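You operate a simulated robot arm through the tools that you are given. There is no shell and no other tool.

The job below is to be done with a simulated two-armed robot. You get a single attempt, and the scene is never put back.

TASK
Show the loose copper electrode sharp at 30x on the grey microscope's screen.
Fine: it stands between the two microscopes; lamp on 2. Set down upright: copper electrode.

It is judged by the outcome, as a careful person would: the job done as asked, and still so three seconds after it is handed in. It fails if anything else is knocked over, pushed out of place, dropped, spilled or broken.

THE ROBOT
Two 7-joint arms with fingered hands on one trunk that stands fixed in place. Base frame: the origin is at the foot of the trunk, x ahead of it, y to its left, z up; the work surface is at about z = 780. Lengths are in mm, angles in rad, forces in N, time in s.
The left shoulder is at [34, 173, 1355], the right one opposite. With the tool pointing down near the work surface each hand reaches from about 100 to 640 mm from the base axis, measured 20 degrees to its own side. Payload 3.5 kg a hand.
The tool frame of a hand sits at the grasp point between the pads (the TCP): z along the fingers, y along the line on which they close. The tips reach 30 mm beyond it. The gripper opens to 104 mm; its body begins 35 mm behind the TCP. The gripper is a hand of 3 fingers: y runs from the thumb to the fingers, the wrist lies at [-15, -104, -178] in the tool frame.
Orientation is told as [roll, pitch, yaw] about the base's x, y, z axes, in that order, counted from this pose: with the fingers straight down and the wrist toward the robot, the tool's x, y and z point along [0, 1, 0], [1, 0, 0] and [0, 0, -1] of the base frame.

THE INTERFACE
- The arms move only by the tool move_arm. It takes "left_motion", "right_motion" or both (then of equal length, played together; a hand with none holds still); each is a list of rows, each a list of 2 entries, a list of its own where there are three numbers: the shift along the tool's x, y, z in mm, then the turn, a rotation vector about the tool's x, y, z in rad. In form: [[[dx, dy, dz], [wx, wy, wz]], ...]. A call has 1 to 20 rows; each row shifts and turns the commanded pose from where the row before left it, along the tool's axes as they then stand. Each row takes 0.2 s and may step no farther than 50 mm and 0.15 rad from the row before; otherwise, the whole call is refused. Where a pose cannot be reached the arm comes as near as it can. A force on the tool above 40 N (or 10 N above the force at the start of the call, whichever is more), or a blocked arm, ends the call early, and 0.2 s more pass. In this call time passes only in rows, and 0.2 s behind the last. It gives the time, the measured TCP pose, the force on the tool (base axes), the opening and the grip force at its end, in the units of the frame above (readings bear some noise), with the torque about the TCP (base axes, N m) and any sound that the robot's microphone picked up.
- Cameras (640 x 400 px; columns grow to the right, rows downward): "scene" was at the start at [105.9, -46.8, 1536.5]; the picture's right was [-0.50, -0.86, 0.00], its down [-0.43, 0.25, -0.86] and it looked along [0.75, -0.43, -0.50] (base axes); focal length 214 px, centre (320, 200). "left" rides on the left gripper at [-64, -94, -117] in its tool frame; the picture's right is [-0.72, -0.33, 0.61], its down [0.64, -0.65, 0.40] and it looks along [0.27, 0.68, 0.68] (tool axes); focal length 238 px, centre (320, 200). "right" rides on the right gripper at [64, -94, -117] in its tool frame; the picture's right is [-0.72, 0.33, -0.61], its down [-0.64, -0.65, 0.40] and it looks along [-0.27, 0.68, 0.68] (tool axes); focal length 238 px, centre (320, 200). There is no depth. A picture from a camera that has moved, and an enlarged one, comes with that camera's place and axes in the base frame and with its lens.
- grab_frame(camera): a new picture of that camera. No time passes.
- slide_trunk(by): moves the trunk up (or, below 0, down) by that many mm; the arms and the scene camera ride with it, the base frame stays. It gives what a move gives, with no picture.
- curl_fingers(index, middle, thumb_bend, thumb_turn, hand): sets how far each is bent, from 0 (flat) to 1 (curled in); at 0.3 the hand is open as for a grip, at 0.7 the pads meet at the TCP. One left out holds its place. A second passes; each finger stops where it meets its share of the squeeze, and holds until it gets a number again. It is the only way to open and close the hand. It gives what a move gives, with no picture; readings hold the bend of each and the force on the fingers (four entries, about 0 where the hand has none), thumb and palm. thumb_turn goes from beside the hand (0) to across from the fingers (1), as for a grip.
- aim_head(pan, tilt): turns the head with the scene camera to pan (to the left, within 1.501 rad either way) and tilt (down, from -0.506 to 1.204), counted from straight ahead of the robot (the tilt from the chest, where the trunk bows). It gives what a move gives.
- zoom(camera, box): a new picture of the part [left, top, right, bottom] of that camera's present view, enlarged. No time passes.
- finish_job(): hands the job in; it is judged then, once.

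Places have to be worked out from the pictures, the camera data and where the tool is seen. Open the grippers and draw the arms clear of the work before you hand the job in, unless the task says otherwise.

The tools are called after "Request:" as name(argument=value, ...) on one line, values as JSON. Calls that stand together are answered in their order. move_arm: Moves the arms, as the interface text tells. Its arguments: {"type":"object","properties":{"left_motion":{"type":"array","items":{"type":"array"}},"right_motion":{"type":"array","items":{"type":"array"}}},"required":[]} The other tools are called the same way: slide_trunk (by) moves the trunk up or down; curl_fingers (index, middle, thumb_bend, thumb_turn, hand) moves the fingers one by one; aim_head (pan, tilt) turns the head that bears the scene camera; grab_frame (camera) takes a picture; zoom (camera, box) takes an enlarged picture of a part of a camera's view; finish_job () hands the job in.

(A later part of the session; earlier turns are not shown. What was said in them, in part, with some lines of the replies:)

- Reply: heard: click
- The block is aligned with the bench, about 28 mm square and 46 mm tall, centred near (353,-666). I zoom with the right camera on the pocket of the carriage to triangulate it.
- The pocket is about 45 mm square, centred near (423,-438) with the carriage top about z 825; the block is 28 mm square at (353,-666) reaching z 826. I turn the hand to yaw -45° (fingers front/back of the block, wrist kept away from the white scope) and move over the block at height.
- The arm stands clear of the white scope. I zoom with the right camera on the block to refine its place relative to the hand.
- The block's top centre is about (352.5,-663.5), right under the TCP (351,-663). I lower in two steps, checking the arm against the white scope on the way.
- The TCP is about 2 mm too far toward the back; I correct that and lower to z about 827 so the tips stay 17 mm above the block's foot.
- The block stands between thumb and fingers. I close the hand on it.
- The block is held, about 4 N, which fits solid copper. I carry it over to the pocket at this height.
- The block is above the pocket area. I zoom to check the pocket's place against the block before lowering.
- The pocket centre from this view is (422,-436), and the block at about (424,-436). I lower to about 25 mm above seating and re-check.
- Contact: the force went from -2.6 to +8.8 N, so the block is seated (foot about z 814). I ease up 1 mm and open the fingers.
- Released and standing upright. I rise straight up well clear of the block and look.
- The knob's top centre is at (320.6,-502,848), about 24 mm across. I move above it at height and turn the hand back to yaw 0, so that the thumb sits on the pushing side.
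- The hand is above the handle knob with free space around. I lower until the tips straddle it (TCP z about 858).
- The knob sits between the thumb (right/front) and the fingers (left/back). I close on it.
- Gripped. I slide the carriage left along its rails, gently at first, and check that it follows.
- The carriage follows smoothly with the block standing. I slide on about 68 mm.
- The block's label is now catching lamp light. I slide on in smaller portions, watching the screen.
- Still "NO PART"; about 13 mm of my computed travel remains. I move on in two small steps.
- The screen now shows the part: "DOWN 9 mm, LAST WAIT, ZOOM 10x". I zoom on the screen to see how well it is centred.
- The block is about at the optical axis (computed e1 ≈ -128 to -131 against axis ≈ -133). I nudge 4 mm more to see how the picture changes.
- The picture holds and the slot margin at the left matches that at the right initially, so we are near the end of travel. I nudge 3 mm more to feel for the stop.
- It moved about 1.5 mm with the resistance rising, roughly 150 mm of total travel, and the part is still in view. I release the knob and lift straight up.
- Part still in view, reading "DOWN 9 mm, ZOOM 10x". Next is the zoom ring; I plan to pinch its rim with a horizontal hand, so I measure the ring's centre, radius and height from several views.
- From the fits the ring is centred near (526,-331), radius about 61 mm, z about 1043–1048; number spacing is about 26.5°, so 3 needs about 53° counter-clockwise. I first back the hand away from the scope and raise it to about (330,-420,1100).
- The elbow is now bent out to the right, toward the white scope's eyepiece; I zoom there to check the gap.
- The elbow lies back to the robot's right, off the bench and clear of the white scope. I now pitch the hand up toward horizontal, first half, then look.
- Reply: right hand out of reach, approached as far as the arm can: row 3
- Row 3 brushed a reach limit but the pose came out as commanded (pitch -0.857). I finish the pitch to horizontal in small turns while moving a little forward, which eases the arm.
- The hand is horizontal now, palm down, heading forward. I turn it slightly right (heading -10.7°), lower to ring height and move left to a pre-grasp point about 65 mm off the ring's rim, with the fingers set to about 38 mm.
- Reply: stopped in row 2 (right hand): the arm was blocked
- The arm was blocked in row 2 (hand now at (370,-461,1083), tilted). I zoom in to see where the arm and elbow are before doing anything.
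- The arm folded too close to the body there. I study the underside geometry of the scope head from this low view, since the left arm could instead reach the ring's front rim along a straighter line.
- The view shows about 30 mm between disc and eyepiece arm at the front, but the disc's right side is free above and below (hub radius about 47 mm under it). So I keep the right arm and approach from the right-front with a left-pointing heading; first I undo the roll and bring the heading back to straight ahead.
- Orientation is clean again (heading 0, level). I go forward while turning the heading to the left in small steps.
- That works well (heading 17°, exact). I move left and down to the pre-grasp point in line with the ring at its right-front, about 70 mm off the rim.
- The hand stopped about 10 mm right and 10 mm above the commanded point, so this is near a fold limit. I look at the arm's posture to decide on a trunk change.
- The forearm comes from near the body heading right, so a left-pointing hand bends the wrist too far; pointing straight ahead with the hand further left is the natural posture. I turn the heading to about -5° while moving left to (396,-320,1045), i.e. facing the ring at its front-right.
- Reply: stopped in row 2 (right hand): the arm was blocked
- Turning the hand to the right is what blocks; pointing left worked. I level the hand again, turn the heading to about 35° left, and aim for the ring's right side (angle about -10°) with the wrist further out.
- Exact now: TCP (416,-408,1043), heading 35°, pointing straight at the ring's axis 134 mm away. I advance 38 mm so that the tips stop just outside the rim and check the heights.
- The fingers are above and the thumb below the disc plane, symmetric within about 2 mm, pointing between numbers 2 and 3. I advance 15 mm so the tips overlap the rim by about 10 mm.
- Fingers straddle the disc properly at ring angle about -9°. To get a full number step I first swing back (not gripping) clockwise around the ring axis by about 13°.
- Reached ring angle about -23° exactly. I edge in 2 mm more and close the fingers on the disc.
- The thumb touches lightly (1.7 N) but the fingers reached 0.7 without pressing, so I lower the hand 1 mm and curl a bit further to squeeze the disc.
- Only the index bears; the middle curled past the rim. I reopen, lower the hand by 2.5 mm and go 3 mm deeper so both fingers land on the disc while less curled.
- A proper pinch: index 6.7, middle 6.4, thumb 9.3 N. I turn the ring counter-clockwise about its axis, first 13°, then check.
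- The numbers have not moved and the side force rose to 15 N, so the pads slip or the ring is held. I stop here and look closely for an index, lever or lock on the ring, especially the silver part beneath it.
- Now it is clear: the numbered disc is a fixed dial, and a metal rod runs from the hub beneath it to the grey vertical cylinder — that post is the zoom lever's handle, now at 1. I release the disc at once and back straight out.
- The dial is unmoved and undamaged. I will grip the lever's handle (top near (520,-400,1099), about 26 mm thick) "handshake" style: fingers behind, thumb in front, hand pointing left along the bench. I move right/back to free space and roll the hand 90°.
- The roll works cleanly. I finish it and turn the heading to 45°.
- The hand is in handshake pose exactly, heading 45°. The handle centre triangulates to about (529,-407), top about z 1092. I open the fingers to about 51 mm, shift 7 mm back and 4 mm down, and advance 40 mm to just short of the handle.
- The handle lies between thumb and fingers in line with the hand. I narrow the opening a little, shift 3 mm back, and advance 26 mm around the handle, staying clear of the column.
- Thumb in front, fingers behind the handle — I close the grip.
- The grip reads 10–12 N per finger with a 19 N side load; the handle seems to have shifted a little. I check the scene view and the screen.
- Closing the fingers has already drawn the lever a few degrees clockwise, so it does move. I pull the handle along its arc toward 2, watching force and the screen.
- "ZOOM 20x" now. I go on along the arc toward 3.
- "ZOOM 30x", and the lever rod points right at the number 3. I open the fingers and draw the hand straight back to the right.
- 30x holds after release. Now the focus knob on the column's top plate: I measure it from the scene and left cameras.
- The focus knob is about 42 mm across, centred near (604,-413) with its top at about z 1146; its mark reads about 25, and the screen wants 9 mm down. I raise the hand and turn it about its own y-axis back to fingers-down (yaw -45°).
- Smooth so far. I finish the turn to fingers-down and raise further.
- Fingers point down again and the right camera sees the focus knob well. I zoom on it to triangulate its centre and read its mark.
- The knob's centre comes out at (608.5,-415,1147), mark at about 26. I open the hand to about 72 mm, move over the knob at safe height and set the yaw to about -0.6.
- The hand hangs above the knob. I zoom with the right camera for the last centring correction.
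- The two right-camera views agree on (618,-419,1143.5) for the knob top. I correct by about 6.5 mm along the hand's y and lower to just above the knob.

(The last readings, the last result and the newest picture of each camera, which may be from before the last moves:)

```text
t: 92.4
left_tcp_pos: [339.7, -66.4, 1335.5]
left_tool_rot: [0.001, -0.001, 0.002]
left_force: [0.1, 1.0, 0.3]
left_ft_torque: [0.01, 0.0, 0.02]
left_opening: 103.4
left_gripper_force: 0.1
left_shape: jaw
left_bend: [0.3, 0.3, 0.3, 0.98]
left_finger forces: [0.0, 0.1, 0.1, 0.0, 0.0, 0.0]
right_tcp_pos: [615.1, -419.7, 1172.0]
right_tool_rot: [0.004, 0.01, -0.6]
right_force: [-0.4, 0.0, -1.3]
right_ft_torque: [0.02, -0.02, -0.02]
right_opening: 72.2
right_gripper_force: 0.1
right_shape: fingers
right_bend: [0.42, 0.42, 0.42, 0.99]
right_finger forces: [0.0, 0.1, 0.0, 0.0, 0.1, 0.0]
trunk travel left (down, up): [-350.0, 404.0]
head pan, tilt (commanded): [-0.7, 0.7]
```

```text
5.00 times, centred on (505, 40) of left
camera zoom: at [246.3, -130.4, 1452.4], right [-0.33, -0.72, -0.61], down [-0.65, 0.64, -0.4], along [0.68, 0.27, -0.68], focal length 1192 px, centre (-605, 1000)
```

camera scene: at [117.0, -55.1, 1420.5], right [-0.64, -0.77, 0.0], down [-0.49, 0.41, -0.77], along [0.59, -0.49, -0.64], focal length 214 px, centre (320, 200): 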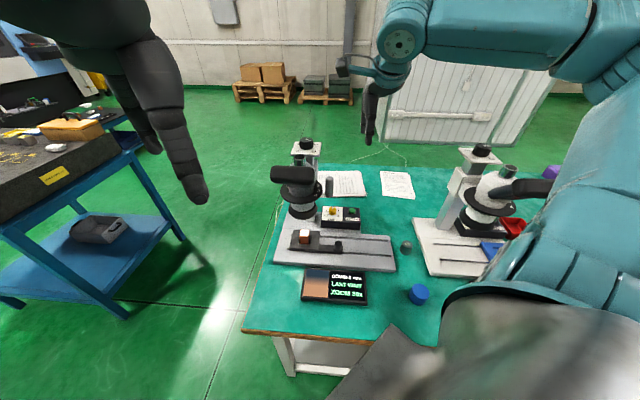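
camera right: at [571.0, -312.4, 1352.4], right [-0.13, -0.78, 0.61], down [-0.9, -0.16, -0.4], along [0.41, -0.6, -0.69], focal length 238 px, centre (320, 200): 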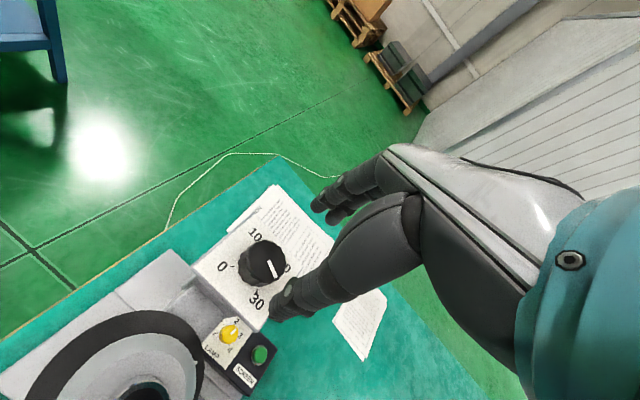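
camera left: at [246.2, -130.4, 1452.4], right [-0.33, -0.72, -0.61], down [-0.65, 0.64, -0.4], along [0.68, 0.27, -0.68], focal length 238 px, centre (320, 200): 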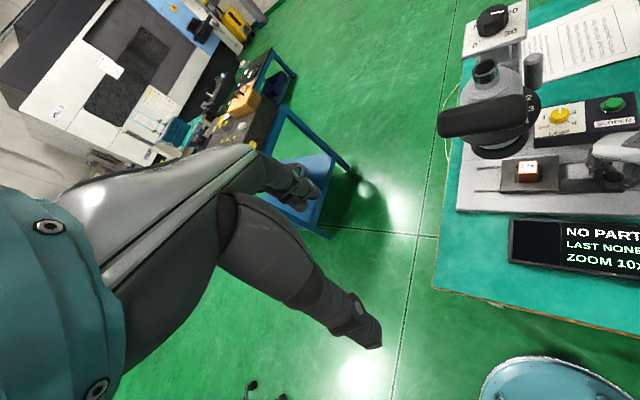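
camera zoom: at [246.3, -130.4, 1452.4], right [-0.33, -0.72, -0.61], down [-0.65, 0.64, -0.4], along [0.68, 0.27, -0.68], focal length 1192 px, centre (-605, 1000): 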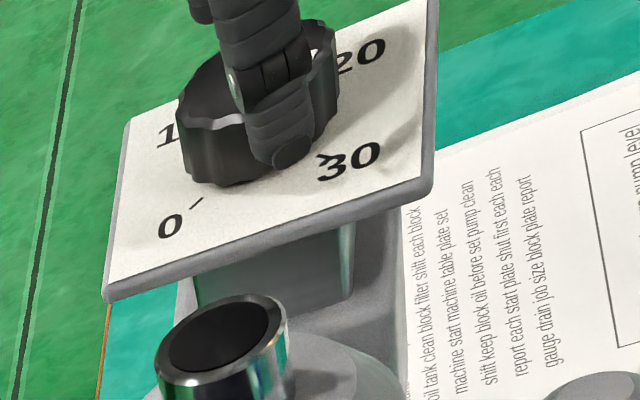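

The knob sits between thumb and fingers, centred within 2–3 mm. I lower 19 mm so that the tips stay a few millimetres above the plate, then check.

Request:
move_arm(right_motion=[[[0, 0, 10], [0, 0, 0]], [[0, 0, 9], [0, 0, 0]]])

Request:
zoom(camera="right", box=[200, 160, 380, 330])

Request:
zoom(camera="left", box=[450, 0, 560, 80])

```text
t: 93.0
left_tcp_pos: [339.3, -66.3, 1335.7]
left_tool_rot: [0.0, 0.0, 0.003]
left_force: [0.0, 0.4, 0.5]
left_ft_torque: [0.0, 0.0, -0.01]
left_opening: 104.0
left_gripper_force: 0.0
left_shape: jaw
left_bend: [0.3, 0.3, 0.3, 0.98]
left_finger forces: [0.0, 0.1, 0.1, 0.1, 0.0, 0.1]
right_tcp_pos: [613.6, -420.0, 1153.8]
right_tool_rot: [0.005, 0.01, -0.602]
right_force: [-1.9, 0.0, -0.1]
right_ft_torque: [0.01, -0.01, 0.02]
right_opening: 72.4
right_gripper_force: 0.1
right_shape: fingers
right_bend: [0.42, 0.42, 0.42, 0.99]
right_finger forces: [0.0, 0.0, 0.1, 0.1, 0.0, 0.1]
trunk travel left (down, up): [-350.0, 404.0]
head pan, tilt (commanded): [-0.7, 0.7]
```

```text
2.35 times, centred on (290, 245) of right
camera zoom: at [573.2, -315.4, 1271.5], right [-0.13, -0.78, 0.61], down [-0.9, -0.16, -0.4], along [0.41, -0.6, -0.69], focal length 561 px, centre (391, 94)
```

zoom: 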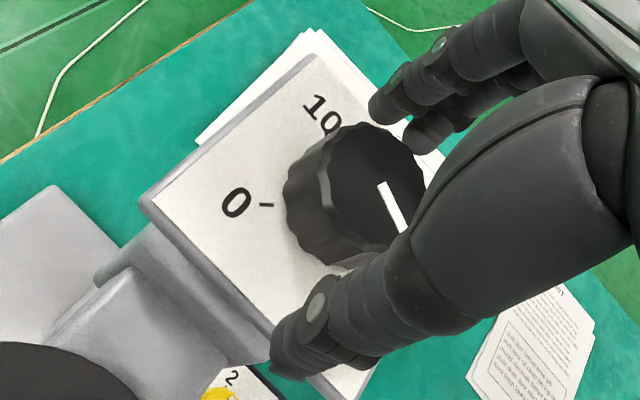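

```text
5.00 times, centred on (505, 40) of left
camera zoom: at [245.9, -130.0, 1452.6], right [-0.33, -0.72, -0.61], down [-0.65, 0.64, -0.4], along [0.68, 0.27, -0.68], focal length 1192 px, centre (-605, 1000)
```

zoom: 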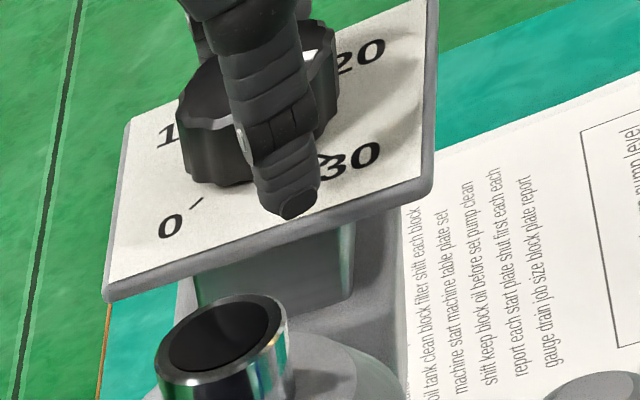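

The hand is about 5 mm off along its x-axis, so I shift by that and then close on the knob.

Request:
move_arm(right_motion=[[[4.5, 0, 1], [0, 0, 0]]])

Request:
curl_fingers(hand="right", index=0.68, middle=0.68, thumb_bend=0.68)

Request:
zoom(camera="right", box=[200, 160, 380, 330])

Request:
zoom(camera="scene", box=[290, 255, 390, 315])

```text
t: 93.4
left_tcp_pos: [339.2, -66.4, 1335.4]
left_tool_rot: [0.0, 0.0, 0.002]
left_force: [-0.7, -0.6, -0.1]
left_ft_torque: [-0.02, -0.02, 0.0]
left_opening: 103.5
left_gripper_force: 0.0
left_shape: jaw
left_bend: [0.3, 0.3, 0.3, 0.98]
left_finger forces: [0.1, 0.0, 0.0, 0.1, 0.0, 0.1]
right_tcp_pos: [617.4, -416.5, 1152.3]
right_tool_rot: [0.005, 0.01, -0.601]
right_force: [-0.3, -1.0, 0.9]
right_ft_torque: [0.0, -0.01, 0.0]
right_opening: 72.2
right_gripper_force: 0.1
right_shape: fingers
right_bend: [0.42, 0.42, 0.42, 0.99]
right_finger forces: [0.1, 0.0, 0.1, 0.0, 0.0, 0.0]
trunk travel left (down, up): [-350.0, 404.0]
head pan, tilt (commanded): [-0.7, 0.7]
```

```text
t: 94.4
left_tcp_pos: [341.9, -67.6, 1334.6]
left_tool_rot: [0.002, -0.001, 0.003]
left_force: [0.8, 0.6, 0.2]
left_ft_torque: [-0.03, -0.02, -0.03]
left_opening: 103.2
left_gripper_force: 0.0
left_shape: jaw
left_bend: [0.3, 0.3, 0.3, 0.98]
left_finger forces: [0.2, 0.2, 0.1, 0.0, 0.1, 0.1]
right_tcp_pos: [619.3, -418.4, 1151.6]
right_tool_rot: [0.004, 0.009, -0.6]
right_force: [13.9, -9.6, 5.5]
right_ft_torque: [-0.36, -0.41, 0.05]
right_opening: 34.9
right_gripper_force: 15.8
right_shape: fingers
right_bend: [0.55, 0.58, 0.6, 1.0]
right_finger forces: [10.8, 12.6, 0.1, 0.2, 8.0, 0.0]
trunk travel left (down, up): [-350.0, 404.0]
head pan, tilt (commanded): [-0.7, 0.7]
```

```text
2.35 times, centred on (290, 245) of right
camera zoom: at [577.2, -313.0, 1269.7], right [-0.13, -0.78, 0.61], down [-0.9, -0.16, -0.4], along [0.41, -0.6, -0.69], focal length 561 px, centre (391, 94)
```

zoom: 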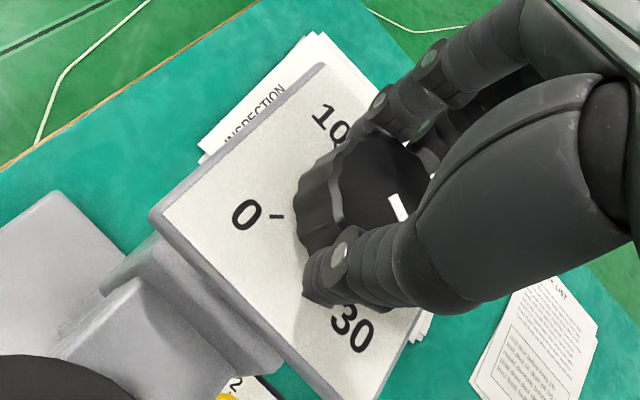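

```text
6.40 times, centred on (340, 285) of scene
camera zoom: at [118.6, -57.2, 1420.4], right [-0.64, -0.77, 0.0], down [-0.49, 0.42, -0.76], along [0.58, -0.49, -0.65], focal length 1373 px, centre (192, -344)
```

zoom: 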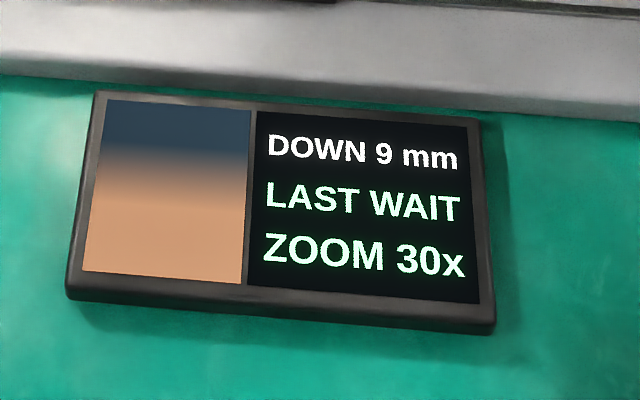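

Gripped, but the fingers press harder than the thumb; I shift 2 mm toward the fingers to balance, then turn counter-clockwise about 0.35 rad and watch the reading.

Request:
move_arm(right_motion=[[[0, 2, 0], [0, 0, 0]], [[0, 0, 0], [0, 0, -0.09]], [[0, 0, 0], [0, 0, -0.09]], [[0, 0, 0], [0, 0, -0.09]], [[0, 0, 0], [0, 0, -0.08]]])

Request:
zoom(camera="scene", box=[290, 255, 390, 315])

Request:
zoom(camera="right", box=[200, 160, 380, 330])

```text
t: 95.6
left_tcp_pos: [338.9, -67.1, 1334.4]
left_tool_rot: [-0.001, 0.0, 0.001]
left_force: [-0.1, 0.7, 0.4]
left_ft_torque: [0.0, 0.0, 0.01]
left_opening: 103.8
left_gripper_force: 0.1
left_shape: jaw
left_bend: [0.3, 0.3, 0.3, 0.98]
left_finger forces: [0.0, 0.0, 0.0, 0.1, 0.0, 0.0]
right_tcp_pos: [620.2, -418.4, 1152.2]
right_tool_rot: [0.006, 0.007, -0.25]
right_force: [4.3, -10.4, 7.9]
right_ft_torque: [-0.38, -0.19, -0.12]
right_opening: 34.2
right_gripper_force: 14.9
right_shape: fingers
right_bend: [0.57, 0.59, 0.6, 1.0]
right_finger forces: [7.2, 12.0, 0.0, 0.0, 10.9, 0.0]
trunk travel left (down, up): [-350.0, 404.0]
head pan, tilt (commanded): [-0.7, 0.7]
```

```text
6.40 times, centred on (340, 285) of scene
camera zoom: at [116.8, -57.3, 1420.5], right [-0.64, -0.77, 0.0], down [-0.49, 0.42, -0.76], along [0.59, -0.49, -0.64], focal length 1373 px, centre (192, -344)
```

zoom: 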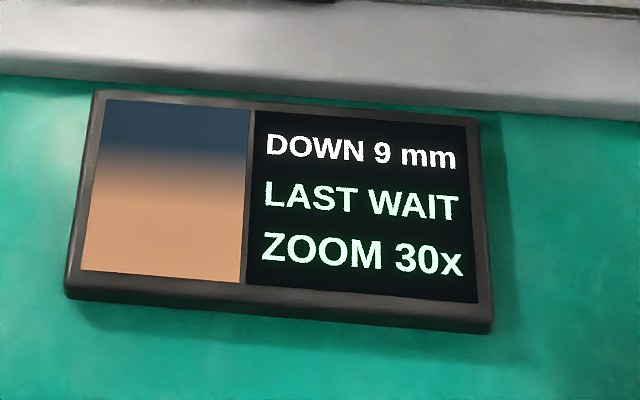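

```text
2.35 times, centred on (290, 245) of right
camera zoom: at [544.3, -333.6, 1269.3], right [0.14, -0.78, 0.61], down [-0.79, -0.46, -0.4], along [0.59, -0.42, -0.69], focal length 561 px, centre (391, 94)
```

zoom: 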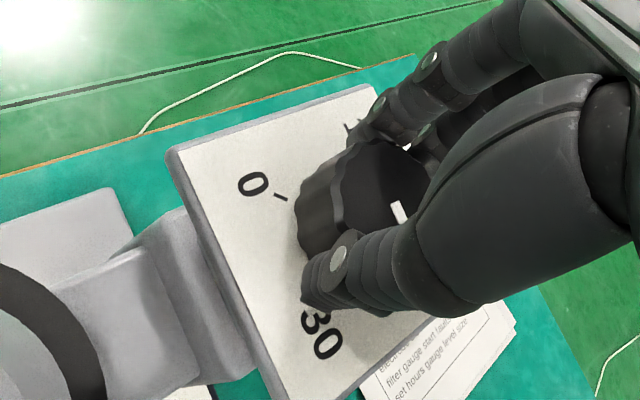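

The mark moved with the hand (about 20°), but the text still says 9 mm. I turn a further 0.36 rad and look again.

Request:
move_arm(right_motion=[[[0, 0, 0], [0, 0, -0.09]], [[0, 0, 0], [0, 0, -0.09]], [[0, 0, 0], [0, 0, -0.09]], [[0, 0, 0], [0, 0, -0.09]]])

Request:
zoom(camera="scene", box=[290, 255, 390, 315])

Request:
zoom(camera="right", box=[200, 160, 380, 330])

Request:
zoom(camera="left", box=[450, 0, 560, 80])

```text
t: 96.6
left_tcp_pos: [340.4, -67.4, 1334.8]
left_tool_rot: [-0.001, 0.001, 0.003]
left_force: [0.2, 0.3, 0.6]
left_ft_torque: [-0.03, 0.0, 0.01]
left_opening: 103.5
left_gripper_force: 0.0
left_shape: jaw
left_bend: [0.3, 0.3, 0.3, 0.98]
left_finger forces: [0.1, 0.1, 0.1, 0.0, 0.1, 0.1]
right_tcp_pos: [619.2, -415.5, 1150.6]
right_tool_rot: [0.009, 0.005, 0.113]
right_force: [6.2, -9.1, 7.6]
right_ft_torque: [-0.32, -0.12, -0.13]
right_opening: 34.3
right_gripper_force: 14.8
right_shape: fingers
right_bend: [0.58, 0.59, 0.59, 1.0]
right_finger forces: [6.4, 11.6, 0.0, 0.0, 11.8, 0.0]
trunk travel left (down, up): [-350.0, 404.0]
head pan, tilt (commanded): [-0.7, 0.7]
```

```text
6.40 times, centred on (340, 285) of scene
camera zoom: at [117.0, -57.2, 1420.5], right [-0.64, -0.77, 0.0], down [-0.49, 0.42, -0.76], along [0.59, -0.49, -0.64], focal length 1373 px, centre (192, -344)
```

zoom: 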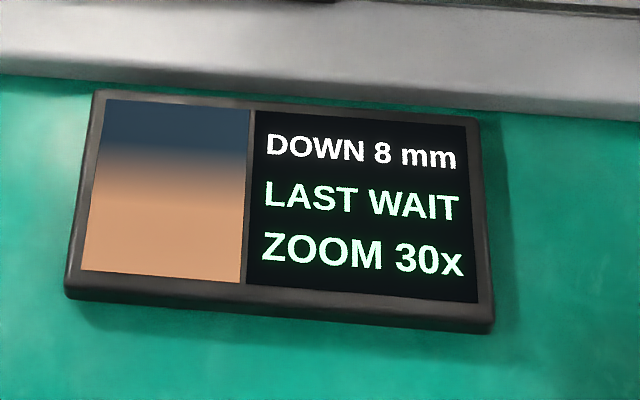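

```text
2.35 times, centred on (290, 245) of right
camera zoom: at [519.1, -365.2, 1269.1], right [0.41, -0.68, 0.61], down [-0.58, -0.71, -0.41], along [0.71, -0.18, -0.68], focal length 561 px, centre (391, 94)
```

zoom: 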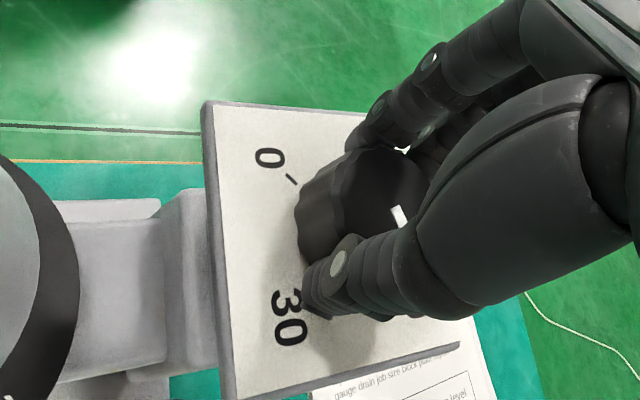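

```text
5.00 times, centred on (505, 40) of left
camera zoom: at [246.1, -131.3, 1452.4], right [-0.33, -0.72, -0.61], down [-0.65, 0.64, -0.4], along [0.68, 0.27, -0.68], focal length 1192 px, centre (-605, 1000)
```

zoom: 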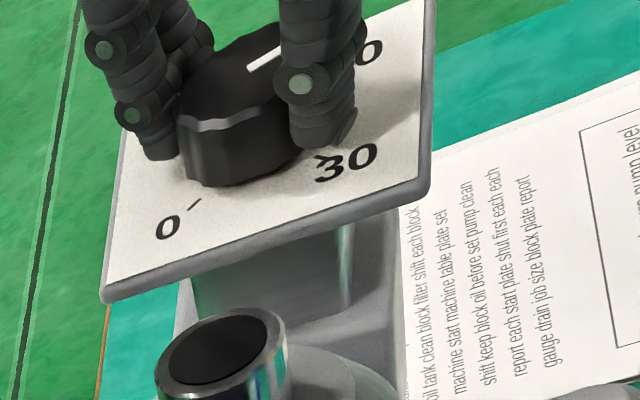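

Now "DOWN 8 mm": the direction is right, with some slip of the fingers. I raise 1.5 mm to be free of the plate and keep turning counter-clockwise.

Request:
move_arm(right_motion=[[[0, 0, -1.5], [0, 0, -0.06]], [[0, 0, 0], [0, 0, -0.08]], [[0, 0, 0], [0, 0, -0.08]], [[0, 0, 0], [0, 0, -0.08]], [[0, 0, 0], [0, 0, -0.08]], [[0, 0, 0], [0, 0, -0.08]], [[0, 0, 0], [0, 0, -0.08]]])

Request:
zoom(camera="scene", box=[290, 255, 390, 315])

Request:
zoom(camera="left", box=[450, 0, 560, 80])

Request:
grab_frame(camera="scene")

```text
t: 98.2
left_tcp_pos: [341.9, -66.9, 1335.0]
left_tool_rot: [0.0, -0.001, 0.002]
left_force: [0.3, 0.0, 0.3]
left_ft_torque: [-0.01, 0.0, -0.02]
left_opening: 103.5
left_gripper_force: 0.0
left_shape: jaw
left_bend: [0.3, 0.3, 0.3, 0.98]
left_finger forces: [0.1, 0.1, 0.0, 0.0, 0.0, 0.0]
right_tcp_pos: [619.1, -418.2, 1151.6]
right_tool_rot: [0.012, 0.001, 0.651]
right_force: [2.1, -5.4, -3.9]
right_ft_torque: [-0.23, -0.01, -0.09]
right_opening: 34.1
right_gripper_force: 13.5
right_shape: fingers
right_bend: [0.59, 0.61, 0.58, 1.0]
right_finger forces: [5.7, 9.0, 0.1, 0.0, 12.9, 0.0]
trunk travel left (down, up): [-350.0, 404.0]
head pan, tilt (commanded): [-0.7, 0.7]
```

```text
6.40 times, centred on (340, 285) of scene
camera zoom: at [117.8, -57.1, 1420.4], right [-0.64, -0.77, 0.0], down [-0.49, 0.42, -0.76], along [0.58, -0.49, -0.64], focal length 1373 px, centre (192, -344)
```

zoom: 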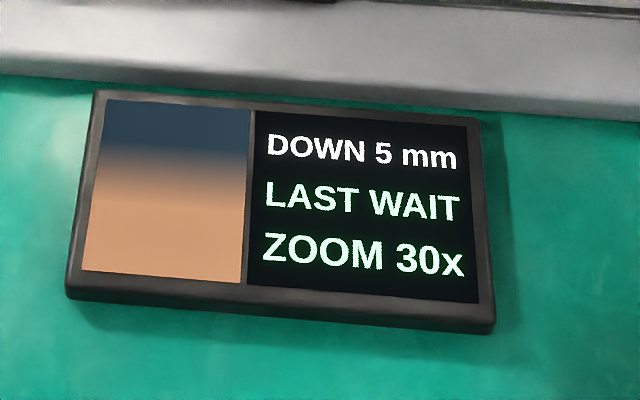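

```text
5.00 times, centred on (505, 40) of left
camera zoom: at [246.9, -131.1, 1452.2], right [-0.33, -0.72, -0.61], down [-0.65, 0.64, -0.4], along [0.68, 0.27, -0.68], focal length 1192 px, centre (-605, 1000)
```

zoom: 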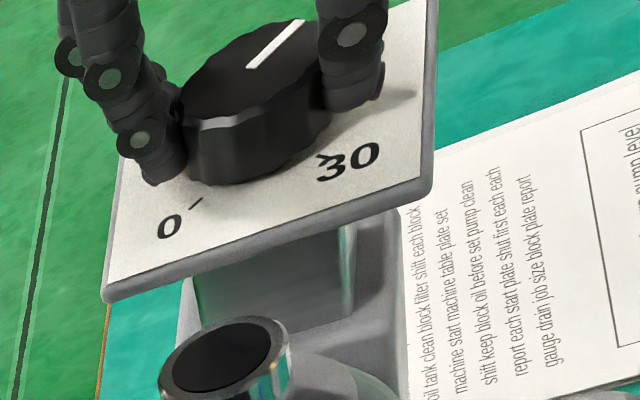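

```text
taken
camera scene: at [117.8, -57.1, 1420.4], right [-0.64, -0.77, 0.0], down [-0.49, 0.42, -0.76], along [0.58, -0.49, -0.64], focal length 214 px, centre (320, 200)
```

scene: 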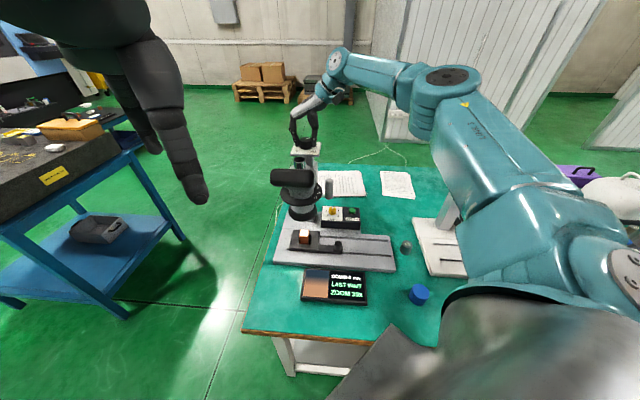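

"DOWN 5 mm" now. I turn a little more to yaw 0.83, then will re-grip for the rest.

Request:
move_arm(right_motion=[[[0, 0, 0], [0, 0, -0.09]], [[0, 0, 0], [0, 0, -0.09]]])

Request:
zoom(camera="scene", box=[290, 255, 390, 315])

Request:
curl_fingers(hand="right", index=0.44, middle=0.44, thumb_bend=0.44)

Request:
zoom(camera="scene", box=[290, 255, 390, 315])

Request:
zoom(camera="right", box=[200, 160, 380, 330])

```text
t: 98.8
left_tcp_pos: [340.4, -68.4, 1334.8]
left_tool_rot: [-0.001, 0.002, 0.003]
left_force: [0.4, 0.8, 0.5]
left_ft_torque: [-0.03, 0.03, -0.03]
left_opening: 103.6
left_gripper_force: 0.1
left_shape: jaw
left_bend: [0.3, 0.3, 0.3, 0.98]
left_finger forces: [0.1, 0.1, 0.1, 0.0, 0.0, 0.0]
right_tcp_pos: [619.5, -417.9, 1152.0]
right_tool_rot: [0.01, 0.001, 0.834]
right_force: [1.4, -2.7, -4.5]
right_ft_torque: [-0.16, -0.01, -0.12]
right_opening: 34.3
right_gripper_force: 13.8
right_shape: fingers
right_bend: [0.59, 0.62, 0.58, 1.0]
right_finger forces: [6.0, 8.1, 0.0, 0.0, 13.4, 0.1]
trunk travel left (down, up): [-350.0, 404.0]
head pan, tilt (commanded): [-0.7, 0.7]
```

```text
6.40 times, centred on (340, 285) of scene
camera zoom: at [117.9, -56.7, 1420.3], right [-0.64, -0.77, 0.0], down [-0.49, 0.41, -0.76], along [0.58, -0.49, -0.64], focal length 1373 px, centre (192, -344)
```

zoom: 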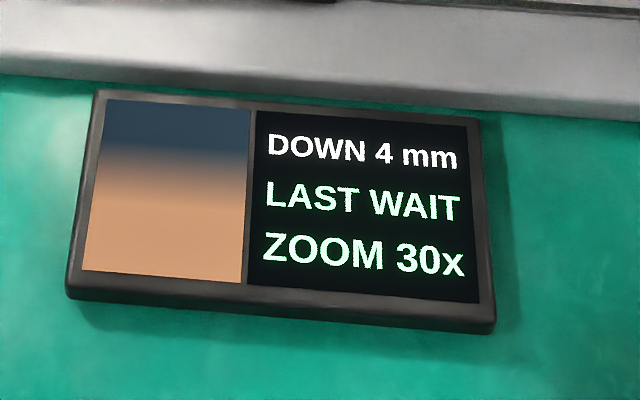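

```text
t: 99.8
left_tcp_pos: [341.1, -66.3, 1335.2]
left_tool_rot: [0.0, 0.0, 0.001]
left_force: [-0.6, 0.0, 0.6]
left_ft_torque: [-0.02, 0.0, 0.01]
left_opening: 103.5
left_gripper_force: 0.1
left_shape: jaw
left_bend: [0.3, 0.3, 0.3, 0.98]
left_finger forces: [0.1, 0.1, 0.0, 0.0, 0.0, 0.0]
right_tcp_pos: [619.7, -416.3, 1154.2]
right_tool_rot: [0.008, -0.004, 0.83]
right_force: [0.8, -0.7, 0.2]
right_ft_torque: [0.0, -0.03, 0.0]
right_opening: 66.8
right_gripper_force: 0.1
right_shape: fingers
right_bend: [0.44, 0.44, 0.44, 0.99]
right_finger forces: [0.0, 0.0, 0.0, 0.0, 0.1, 0.1]
trunk travel left (down, up): [-350.0, 404.0]
head pan, tilt (commanded): [-0.7, 0.7]
```

```text
6.40 times, centred on (340, 285) of scene
camera zoom: at [116.9, -56.2, 1420.5], right [-0.64, -0.77, 0.0], down [-0.49, 0.41, -0.76], along [0.59, -0.49, -0.64], focal length 1373 px, centre (192, -344)
```

zoom: 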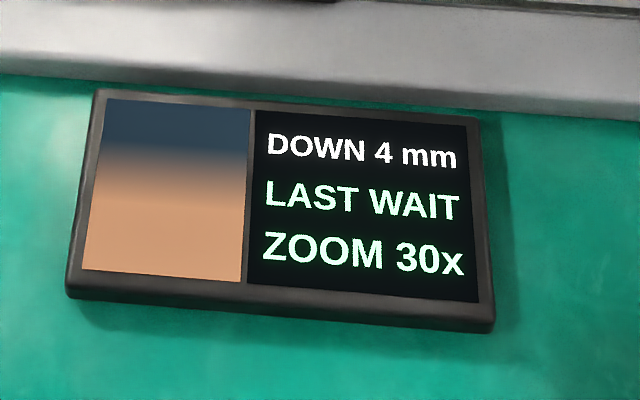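

```text
2.35 times, centred on (290, 245) of right
camera zoom: at [508.9, -443.7, 1271.2], right [0.75, -0.25, 0.61], down [0.03, -0.91, -0.41], along [0.66, 0.33, -0.68], focal length 561 px, centre (391, 94)
```

zoom: 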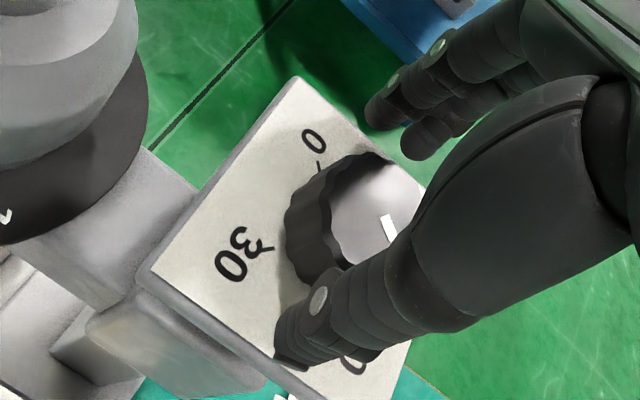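

"DOWN 4 mm" holds. I swing the open hand back around the knob by 0.8 rad, recentring slightly, and grip again.

Request:
move_arm(right_motion=[[[1.5, -2, 0], [0, 0, 0.1]], [[0, 0, 0], [0, 0, 0.1]], [[0, 0, 0], [0, 0, 0.1]], [[0, 0, 0], [0, 0, 0.1]], [[0, 0, 0], [0, 0, 0.1]], [[0, 0, 0], [0, 0, 0.1]], [[0, 0, 0], [0, 0, 0.1]], [[0, 0, 0], [0, 0, 0.1]]])

Request:
curl_fingers(hand="right", index=0.68, middle=0.68, thumb_bend=0.68)

Request:
zoom(camera="scene", box=[290, 255, 390, 315])

Request:
zoom(camera="right", box=[200, 160, 380, 330])

```text
t: 101.6
left_tcp_pos: [339.8, -65.3, 1336.1]
left_tool_rot: [0.0, -0.001, 0.003]
left_force: [0.4, 0.3, 0.5]
left_ft_torque: [-0.03, -0.04, 0.01]
left_opening: 103.6
left_gripper_force: 0.1
left_shape: jaw
left_bend: [0.3, 0.3, 0.3, 0.98]
left_finger forces: [0.0, 0.0, 0.0, 0.0, 0.1, 0.0]
right_tcp_pos: [616.3, -417.2, 1154.7]
right_tool_rot: [0.009, 0.004, 0.028]
right_force: [-0.1, 0.6, -0.2]
right_ft_torque: [-0.01, -0.03, -0.03]
right_opening: 66.9
right_gripper_force: 0.0
right_shape: fingers
right_bend: [0.44, 0.44, 0.44, 0.99]
right_finger forces: [0.0, 0.0, 0.0, 0.0, 0.1, 0.0]
trunk travel left (down, up): [-350.0, 404.0]
head pan, tilt (commanded): [-0.7, 0.7]
```

```text
t: 102.6
left_tcp_pos: [341.6, -65.9, 1334.7]
left_tool_rot: [-0.001, 0.001, 0.002]
left_force: [0.5, -0.1, 0.0]
left_ft_torque: [0.0, 0.02, 0.03]
left_opening: 103.4
left_gripper_force: 0.0
left_shape: jaw
left_bend: [0.3, 0.3, 0.3, 0.98]
left_finger forces: [0.0, 0.1, 0.0, 0.0, 0.1, 0.1]
right_tcp_pos: [619.2, -416.4, 1153.5]
right_tool_rot: [0.01, 0.007, 0.03]
right_force: [11.6, 0.9, 2.2]
right_ft_torque: [-0.05, -0.37, 0.04]
right_opening: 33.3
right_gripper_force: 14.5
right_shape: fingers
right_bend: [0.58, 0.58, 0.59, 1.0]
right_finger forces: [8.2, 11.6, 0.1, 0.1, 8.9, 0.0]
trunk travel left (down, up): [-350.0, 404.0]
head pan, tilt (commanded): [-0.7, 0.7]
```

```text
6.40 times, centred on (340, 285) of scene
camera zoom: at [118.5, -55.9, 1420.4], right [-0.64, -0.77, 0.0], down [-0.49, 0.41, -0.76], along [0.58, -0.49, -0.64], focal length 1373 px, centre (192, -344)
```

zoom: 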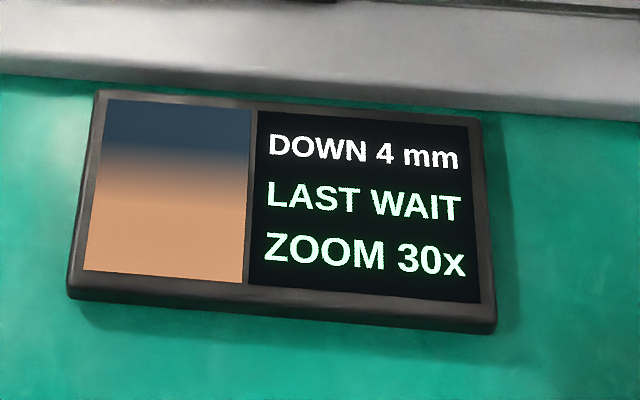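

```text
2.35 times, centred on (290, 245) of right
camera zoom: at [522.8, -356.2, 1270.9], right [0.35, -0.71, 0.61], down [-0.64, -0.66, -0.41], along [0.69, -0.24, -0.68], focal length 561 px, centre (391, 94)
```

zoom: 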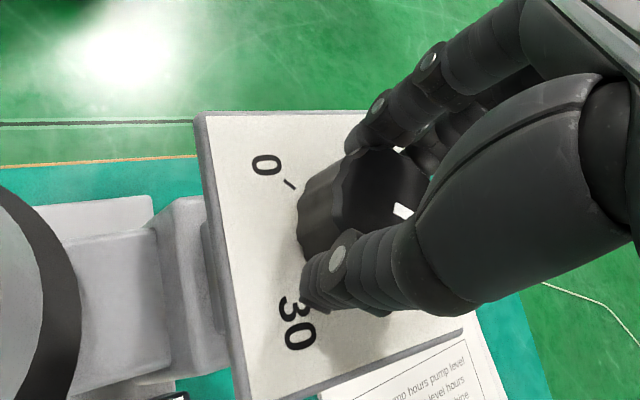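

Regripped with nothing lost. I turn counter-clockwise 0.4 rad and read again.

Request:
move_arm(right_motion=[[[0, 1, 0], [0, 0, -0.08]], [[0, 0, 0], [0, 0, -0.08]], [[0, 0, 0], [0, 0, -0.08]], [[0, 0, 0], [0, 0, -0.08]], [[0, 0, 0], [0, 0, -0.08]]])

Request:
zoom(camera="scene", box=[290, 255, 390, 315])

```text
t: 103.8
left_tcp_pos: [341.4, -66.1, 1334.2]
left_tool_rot: [-0.001, 0.0, 0.002]
left_force: [-0.4, -0.2, -0.7]
left_ft_torque: [0.02, 0.0, 0.04]
left_opening: 103.7
left_gripper_force: 0.1
left_shape: jaw
left_bend: [0.3, 0.3, 0.3, 0.98]
left_finger forces: [0.0, 0.1, 0.0, 0.0, 0.0, 0.0]
right_tcp_pos: [619.4, -416.6, 1153.2]
right_tool_rot: [0.011, 0.002, 0.432]
right_force: [4.8, -1.4, 4.5]
right_ft_torque: [-0.09, -0.08, -0.16]
right_opening: 33.1
right_gripper_force: 13.5
right_shape: fingers
right_bend: [0.59, 0.6, 0.59, 1.0]
right_finger forces: [6.2, 10.2, 0.0, 0.0, 12.2, 0.0]
trunk travel left (down, up): [-350.0, 404.0]
head pan, tilt (commanded): [-0.7, 0.7]
```

```text
6.40 times, centred on (340, 285) of scene
camera zoom: at [117.2, -56.1, 1420.5], right [-0.64, -0.77, 0.0], down [-0.49, 0.41, -0.76], along [0.59, -0.49, -0.64], focal length 1373 px, centre (192, -344)
```

zoom: 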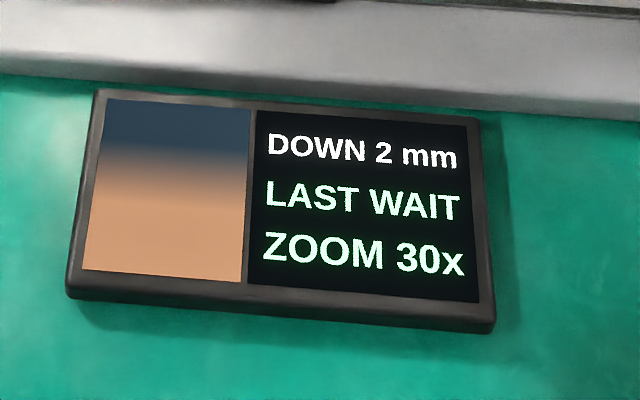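

"DOWN 2 mm". I go on with 0.2 rad.

Request:
move_arm(right_motion=[[[0, 0, 0], [0, 0, -0.07]], [[0, 0, 0], [0, 0, -0.07]], [[0, 0, 0], [0, 0, -0.06]]])

Request:
zoom(camera="scene", box=[290, 255, 390, 315])

```text
t: 104.6
left_tcp_pos: [340.2, -66.9, 1335.0]
left_tool_rot: [0.001, -0.001, 0.002]
left_force: [0.6, 0.1, 0.7]
left_ft_torque: [-0.03, 0.01, -0.01]
left_opening: 103.6
left_gripper_force: 0.1
left_shape: jaw
left_bend: [0.3, 0.3, 0.3, 0.98]
left_finger forces: [0.1, 0.0, 0.0, 0.0, 0.0, 0.0]
right_tcp_pos: [618.3, -415.8, 1151.5]
right_tool_rot: [0.012, 0.001, 0.632]
right_force: [3.5, -2.2, 1.1]
right_ft_torque: [-0.13, -0.07, -0.14]
right_opening: 33.5
right_gripper_force: 13.2
right_shape: fingers
right_bend: [0.59, 0.6, 0.58, 1.0]
right_finger forces: [5.7, 9.3, 0.0, 0.0, 12.9, 0.1]
trunk travel left (down, up): [-350.0, 404.0]
head pan, tilt (commanded): [-0.7, 0.7]
```

```text
6.40 times, centred on (340, 285) of scene
camera zoom: at [117.3, -56.3, 1420.4], right [-0.64, -0.77, 0.0], down [-0.49, 0.41, -0.76], along [0.59, -0.49, -0.64], focal length 1373 px, centre (192, -344)
```

zoom: 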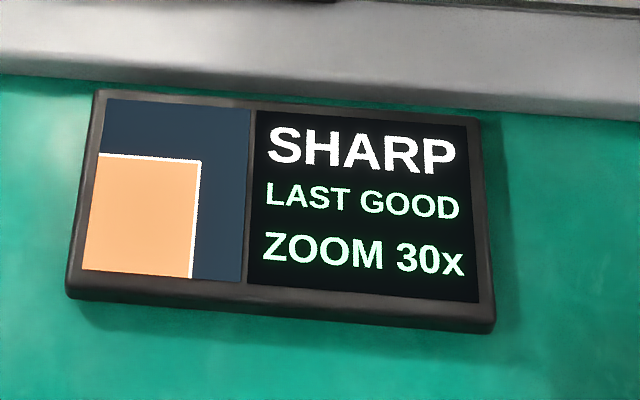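

"SHARP, LAST GOOD, ZOOM 30x". For margin inside the sharp band I turn just 0.07 rad further, then check.

Request:
move_arm(right_motion=[[[0, 0, 0], [0, 0, -0.07]]])

Request:
zoom(camera="scene", box=[290, 255, 390, 315])

```text
t: 105.0
left_tcp_pos: [341.7, -66.2, 1336.4]
left_tool_rot: [0.0, 0.001, 0.002]
left_force: [-0.4, 0.0, 0.6]
left_ft_torque: [-0.01, -0.01, -0.03]
left_opening: 103.7
left_gripper_force: 0.1
left_shape: jaw
left_bend: [0.3, 0.3, 0.3, 0.98]
left_finger forces: [0.0, 0.0, 0.0, 0.1, 0.0, 0.0]
right_tcp_pos: [618.8, -417.1, 1152.8]
right_tool_rot: [0.011, -0.001, 0.702]
right_force: [4.4, -2.0, 0.8]
right_ft_torque: [-0.13, -0.04, -0.1]
right_opening: 33.1
right_gripper_force: 13.9
right_shape: fingers
right_bend: [0.59, 0.61, 0.58, 1.0]
right_finger forces: [5.5, 9.4, 0.1, 0.0, 12.8, 0.1]
trunk travel left (down, up): [-350.0, 404.0]
head pan, tilt (commanded): [-0.7, 0.7]
```

```text
6.40 times, centred on (340, 285) of scene
camera zoom: at [117.2, -56.2, 1420.5], right [-0.64, -0.77, 0.0], down [-0.49, 0.41, -0.76], along [0.59, -0.49, -0.64], focal length 1373 px, centre (192, -344)
```

zoom: 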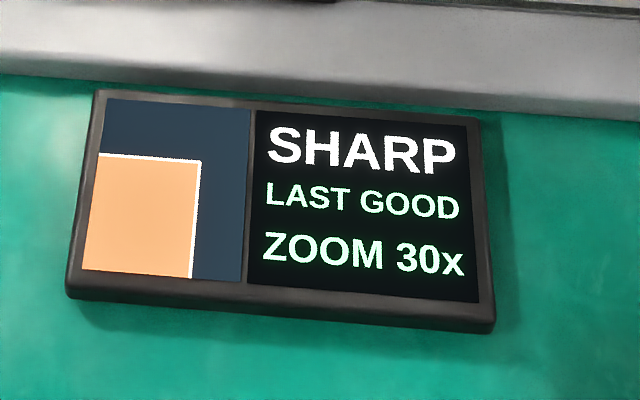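

Still sharp. I release the knob, rise straight up and check that everything stays as it is.

Request:
curl_fingers(hand="right", index=0.42, middle=0.42, thumb_bend=0.42)

Request:
move_arm(right_motion=[[[0, 0, -15], [0, 0, 0]], [[0, 0, -40], [0, 0, 0]], [[0, 0, -45], [0, 0, 0]]])

Request:
zoom(camera="scene", box=[290, 255, 390, 315])

Request:
grab_frame(camera="right")

Request:
grab_frame(camera="scene")

```text
t: 106.0
left_tcp_pos: [340.2, -68.0, 1335.8]
left_tool_rot: [-0.002, 0.001, 0.002]
left_force: [-0.4, 0.6, 0.3]
left_ft_torque: [0.0, 0.03, 0.01]
left_opening: 103.7
left_gripper_force: 0.1
left_shape: jaw
left_bend: [0.3, 0.3, 0.3, 0.98]
left_finger forces: [0.0, 0.0, 0.1, 0.0, 0.0, 0.1]
right_tcp_pos: [619.3, -417.2, 1153.7]
right_tool_rot: [0.009, 0.001, 0.702]
right_force: [-0.1, 0.2, 0.3]
right_ft_torque: [0.01, 0.01, 0.0]
right_opening: 72.1
right_gripper_force: 0.1
right_shape: fingers
right_bend: [0.42, 0.42, 0.42, 0.99]
right_finger forces: [0.1, 0.0, 0.0, 0.0, 0.1, 0.0]
trunk travel left (down, up): [-350.0, 404.0]
head pan, tilt (commanded): [-0.7, 0.7]
```

```text
t: 106.8
left_tcp_pos: [339.3, -66.6, 1335.5]
left_tool_rot: [0.0, 0.001, 0.002]
left_force: [0.1, 0.2, 0.6]
left_ft_torque: [0.0, -0.02, 0.01]
left_opening: 103.6
left_gripper_force: 0.1
left_shape: jaw
left_bend: [0.3, 0.3, 0.3, 0.98]
left_finger forces: [0.1, 0.0, 0.0, 0.1, 0.0, 0.0]
right_tcp_pos: [612.5, -416.9, 1253.2]
right_tool_rot: [0.01, -0.003, 0.7]
right_force: [-0.4, 0.8, 0.9]
right_ft_torque: [0.0, -0.03, -0.02]
right_opening: 72.2
right_gripper_force: 0.1
right_shape: fingers
right_bend: [0.42, 0.42, 0.42, 0.99]
right_finger forces: [0.0, 0.0, 0.1, 0.0, 0.1, 0.0]
right hand out of reach, approached as far as the arm can: row 3
trunk travel left (down, up): [-350.0, 404.0]
head pan, tilt (commanded): [-0.7, 0.7]
```

```text
6.40 times, centred on (340, 285) of scene
camera zoom: at [115.9, -56.0, 1420.6], right [-0.64, -0.77, 0.0], down [-0.49, 0.41, -0.77], along [0.59, -0.49, -0.64], focal length 1373 px, centre (192, -344)
```

zoom: 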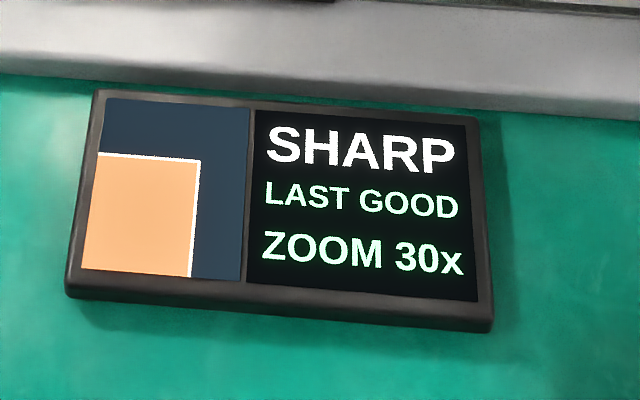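

```text
taken
camera right: at [499.7, -430.0, 1371.0], right [0.72, -0.35, 0.61], down [-0.09, -0.91, -0.41], along [0.69, 0.24, -0.68], focal length 238 px, centre (320, 200)
```

right: 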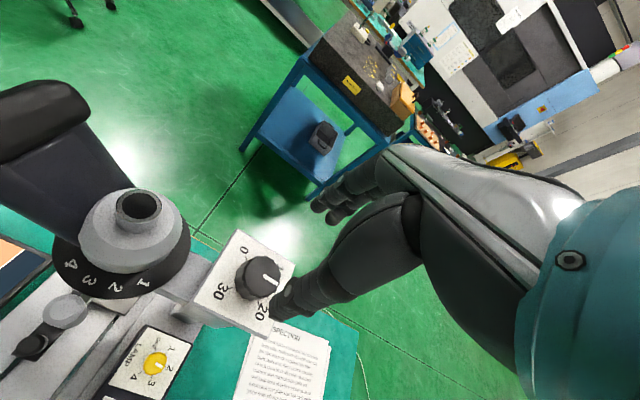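

```text
taken
camera scene: at [115.9, -56.0, 1420.6], right [-0.64, -0.77, 0.0], down [-0.49, 0.41, -0.77], along [0.59, -0.49, -0.64], focal length 214 px, centre (320, 200)
```

scene: 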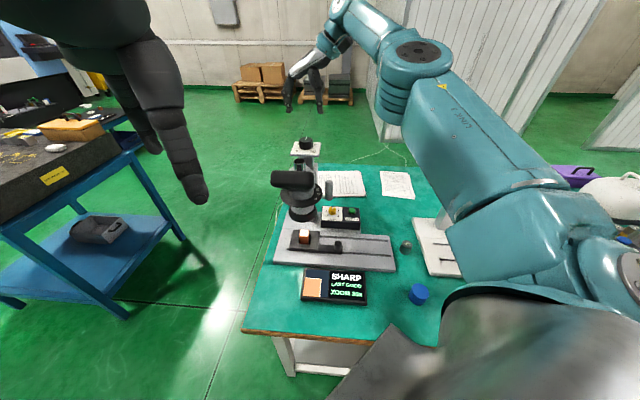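

Sharp at 30x holds with the hand away. I draw the right arm back over free space to a clear pose near its start position.

Request:
move_arm(right_motion=[[[10, -18, -10], [0, 0, 0]], [[18.5, -31, -10], [0, 0, 0]], [[18.5, -31, -10], [0, 0, 0]], [[18.5, -31, -10], [0, 0, 0]], [[18.5, -31, -10], [0, 0, 0]], [[18.5, -31, 0], [0, 0, 0]], [[0, 0, 0], [0, 0, 0.14]], [[0, 0, 0], [0, 0, 0.14]], [[0, 0, 0], [0, 0, 0.14]], [[0, 0, 0], [0, 0, 0.14]], [[0, 0, 0], [0, 0, 0.14]], [[0, -40, 0], [0, 0, 0]], [[0, -40, 0], [0, 0, 0]]])

Request:
grab_frame(camera="scene")

Request:
zoom(camera="scene", box=[260, 120, 420, 310])

Request:
grab_frame(camera="right")

```text
t: 109.6
left_tcp_pos: [340.4, -65.5, 1336.3]
left_tool_rot: [0.0, 0.002, 0.002]
left_force: [0.2, 0.3, -0.1]
left_ft_torque: [-0.01, -0.03, -0.02]
left_opening: 103.6
left_gripper_force: 0.1
left_shape: jaw
left_bend: [0.3, 0.3, 0.3, 0.98]
left_finger forces: [0.1, 0.0, 0.1, 0.0, 0.0, 0.0]
right_tcp_pos: [337.4, -450.1, 1301.2]
right_tool_rot: [0.008, 0.007, -0.001]
right_force: [-0.6, 0.9, -0.6]
right_ft_torque: [-0.04, 0.01, -0.02]
right_opening: 72.4
right_gripper_force: 0.1
right_shape: fingers
right_bend: [0.42, 0.42, 0.42, 0.99]
right_finger forces: [0.0, 0.1, 0.0, 0.0, 0.0, 0.1]
trunk travel left (down, up): [-350.0, 404.0]
head pan, tilt (commanded): [-0.7, 0.7]
```

```text
taken
camera scene: at [117.4, -56.0, 1420.4], right [-0.64, -0.77, 0.0], down [-0.49, 0.41, -0.76], along [0.59, -0.49, -0.64], focal length 214 px, centre (320, 200)
```

scene: 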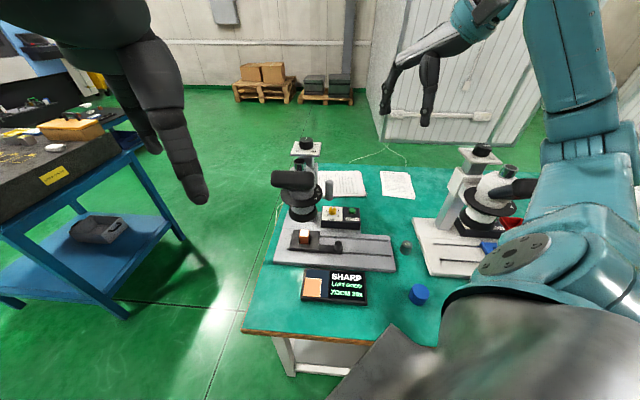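

```text
2.11 times, centred on (340, 215) of scene
camera zoom: at [117.4, -56.0, 1420.4], right [-0.64, -0.77, 0.0], down [-0.49, 0.41, -0.76], along [0.59, -0.49, -0.64], focal length 452 px, centre (278, 168)
```

zoom: 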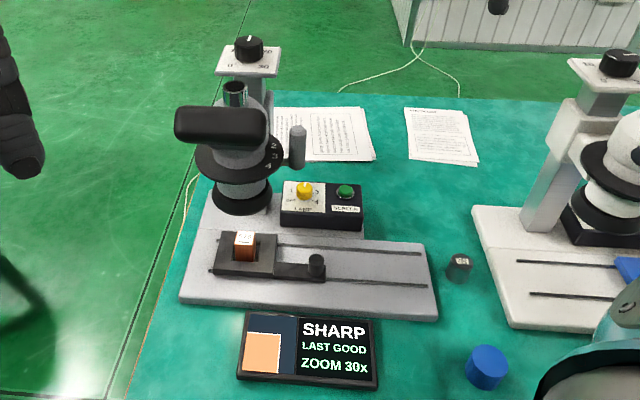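

```text
taken
camera right: at [243.1, -386.2, 1419.4], right [0.33, -0.72, 0.6], down [-0.66, -0.64, -0.4], along [0.68, -0.26, -0.69], focal length 238 px, centre (320, 200)
```

right: 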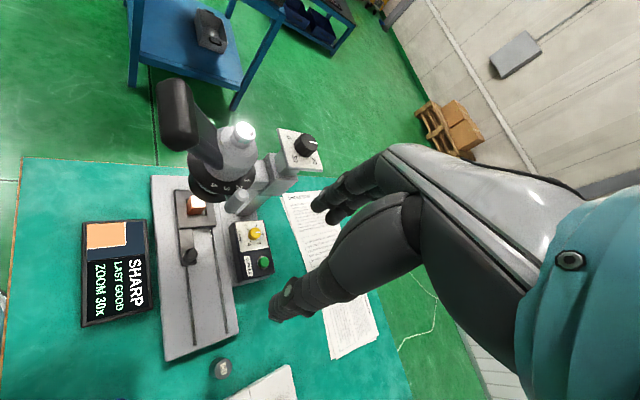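

Everything stands as it should. I open the right hand fully and take a last close look at lamp, electrode, screen and neighbours.

Request:
curl_fingers(hand="right", index=0.3, middle=0.3, thumb_bend=0.3)

Request:
zoom(camera="right", box=[150, 170, 290, 300])

Request:
zoom(camera="scene", box=[280, 200, 380, 310])

Request:
zoom(camera="scene", box=[385, 140, 560, 320])

```text
t: 110.6
left_tcp_pos: [340.2, -65.3, 1335.7]
left_tool_rot: [0.001, 0.0, 0.0]
left_force: [0.7, 0.4, 0.0]
left_ft_torque: [0.0, 0.0, -0.01]
left_opening: 103.4
left_gripper_force: 0.1
left_shape: jaw
left_bend: [0.3, 0.3, 0.3, 0.98]
left_finger forces: [0.1, 0.0, 0.1, 0.0, 0.0, 0.0]
right_tcp_pos: [337.2, -448.3, 1300.8]
right_tool_rot: [0.009, 0.008, 0.002]
right_force: [-0.8, -0.1, 0.0]
right_ft_torque: [0.01, -0.04, -0.03]
right_opening: 102.7
right_gripper_force: 0.1
right_shape: fingers
right_bend: [0.3, 0.3, 0.3, 0.98]
right_finger forces: [0.0, 0.0, 0.0, 0.1, 0.0, 0.0]
trunk travel left (down, up): [-350.0, 404.0]
head pan, tilt (commanded): [-0.7, 0.7]
```

```text
3.08 times, centred on (220, 235) of right
camera zoom: at [242.7, -386.4, 1419.7], right [0.33, -0.72, 0.61], down [-0.66, -0.64, -0.41], along [0.68, -0.26, -0.69], focal length 733 px, centre (628, 92)
```

zoom: 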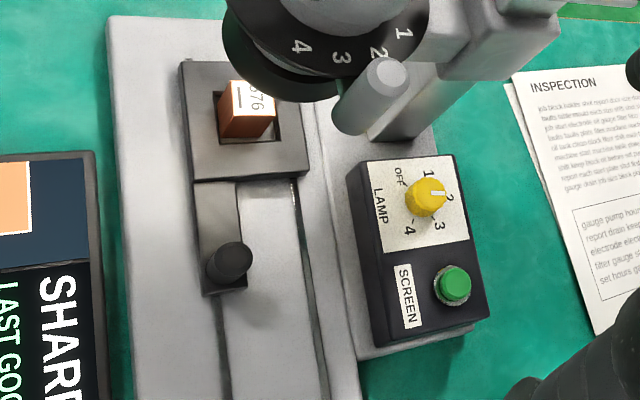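

```text
3.64 times, centred on (330, 255) of scene
camera zoom: at [116.9, -56.0, 1420.5], right [-0.64, -0.77, 0.0], down [-0.49, 0.41, -0.76], along [0.59, -0.49, -0.64], focal length 780 px, centre (284, 0)
```

zoom: 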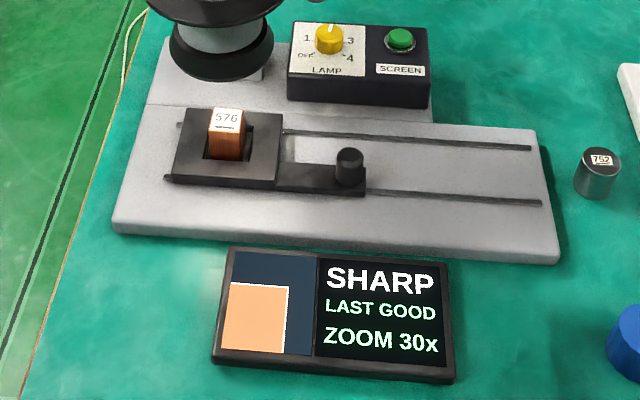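

```text
2.22 times, centred on (472, 230) of scene
camera zoom: at [116.9, -56.0, 1420.5], right [-0.64, -0.77, 0.0], down [-0.49, 0.41, -0.76], along [0.59, -0.49, -0.64], focal length 477 px, centre (-19, 133)
```

zoom: 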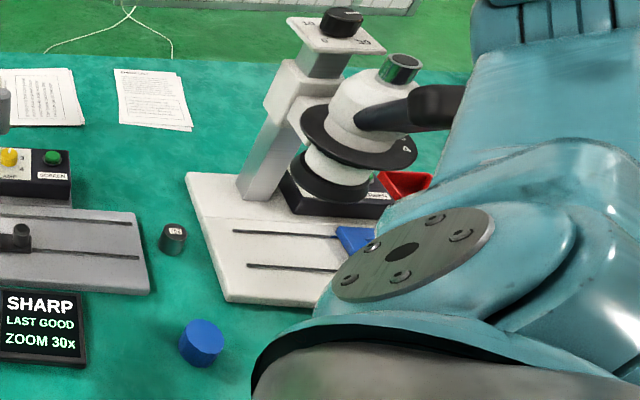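

The lamp mark is on 2, electrode 576 stands upright in the pocket, and the screen reads "SHARP, LAST GOOD, ZOOM 30x". Nothing else has moved, and both hands are open and clear, so I hand the job in.

Request:
finish_job()

```text
The job is handed in.
```

The loose copper electrode (tag 576) is on the grey microscope's stage. The screen read "SHARP, LAST GOOD, ZOOM 30x" in the last picture before I handed the job in.

- **Electrode:** it stands upright in the stage pocket, slid in under the lens.
- **Lamp and zoom:** the lamp is on 2 and the zoom lever points at 3.
- **Surroundings:** in the last pictures the grey cylinder tagged 752, the blue cylinder, the papers and the white microscope were all standing where they began.
- **One slip:** I first took the numbered dial for the zoom control. I gripped it and pushed with about 15 N before finding that the lever beside it sets the zoom. The dial did not turn and shows no sign of damage.
- **Robot:** both hands are open and clear of the work. The trunk is 100 mm lower than at the start.
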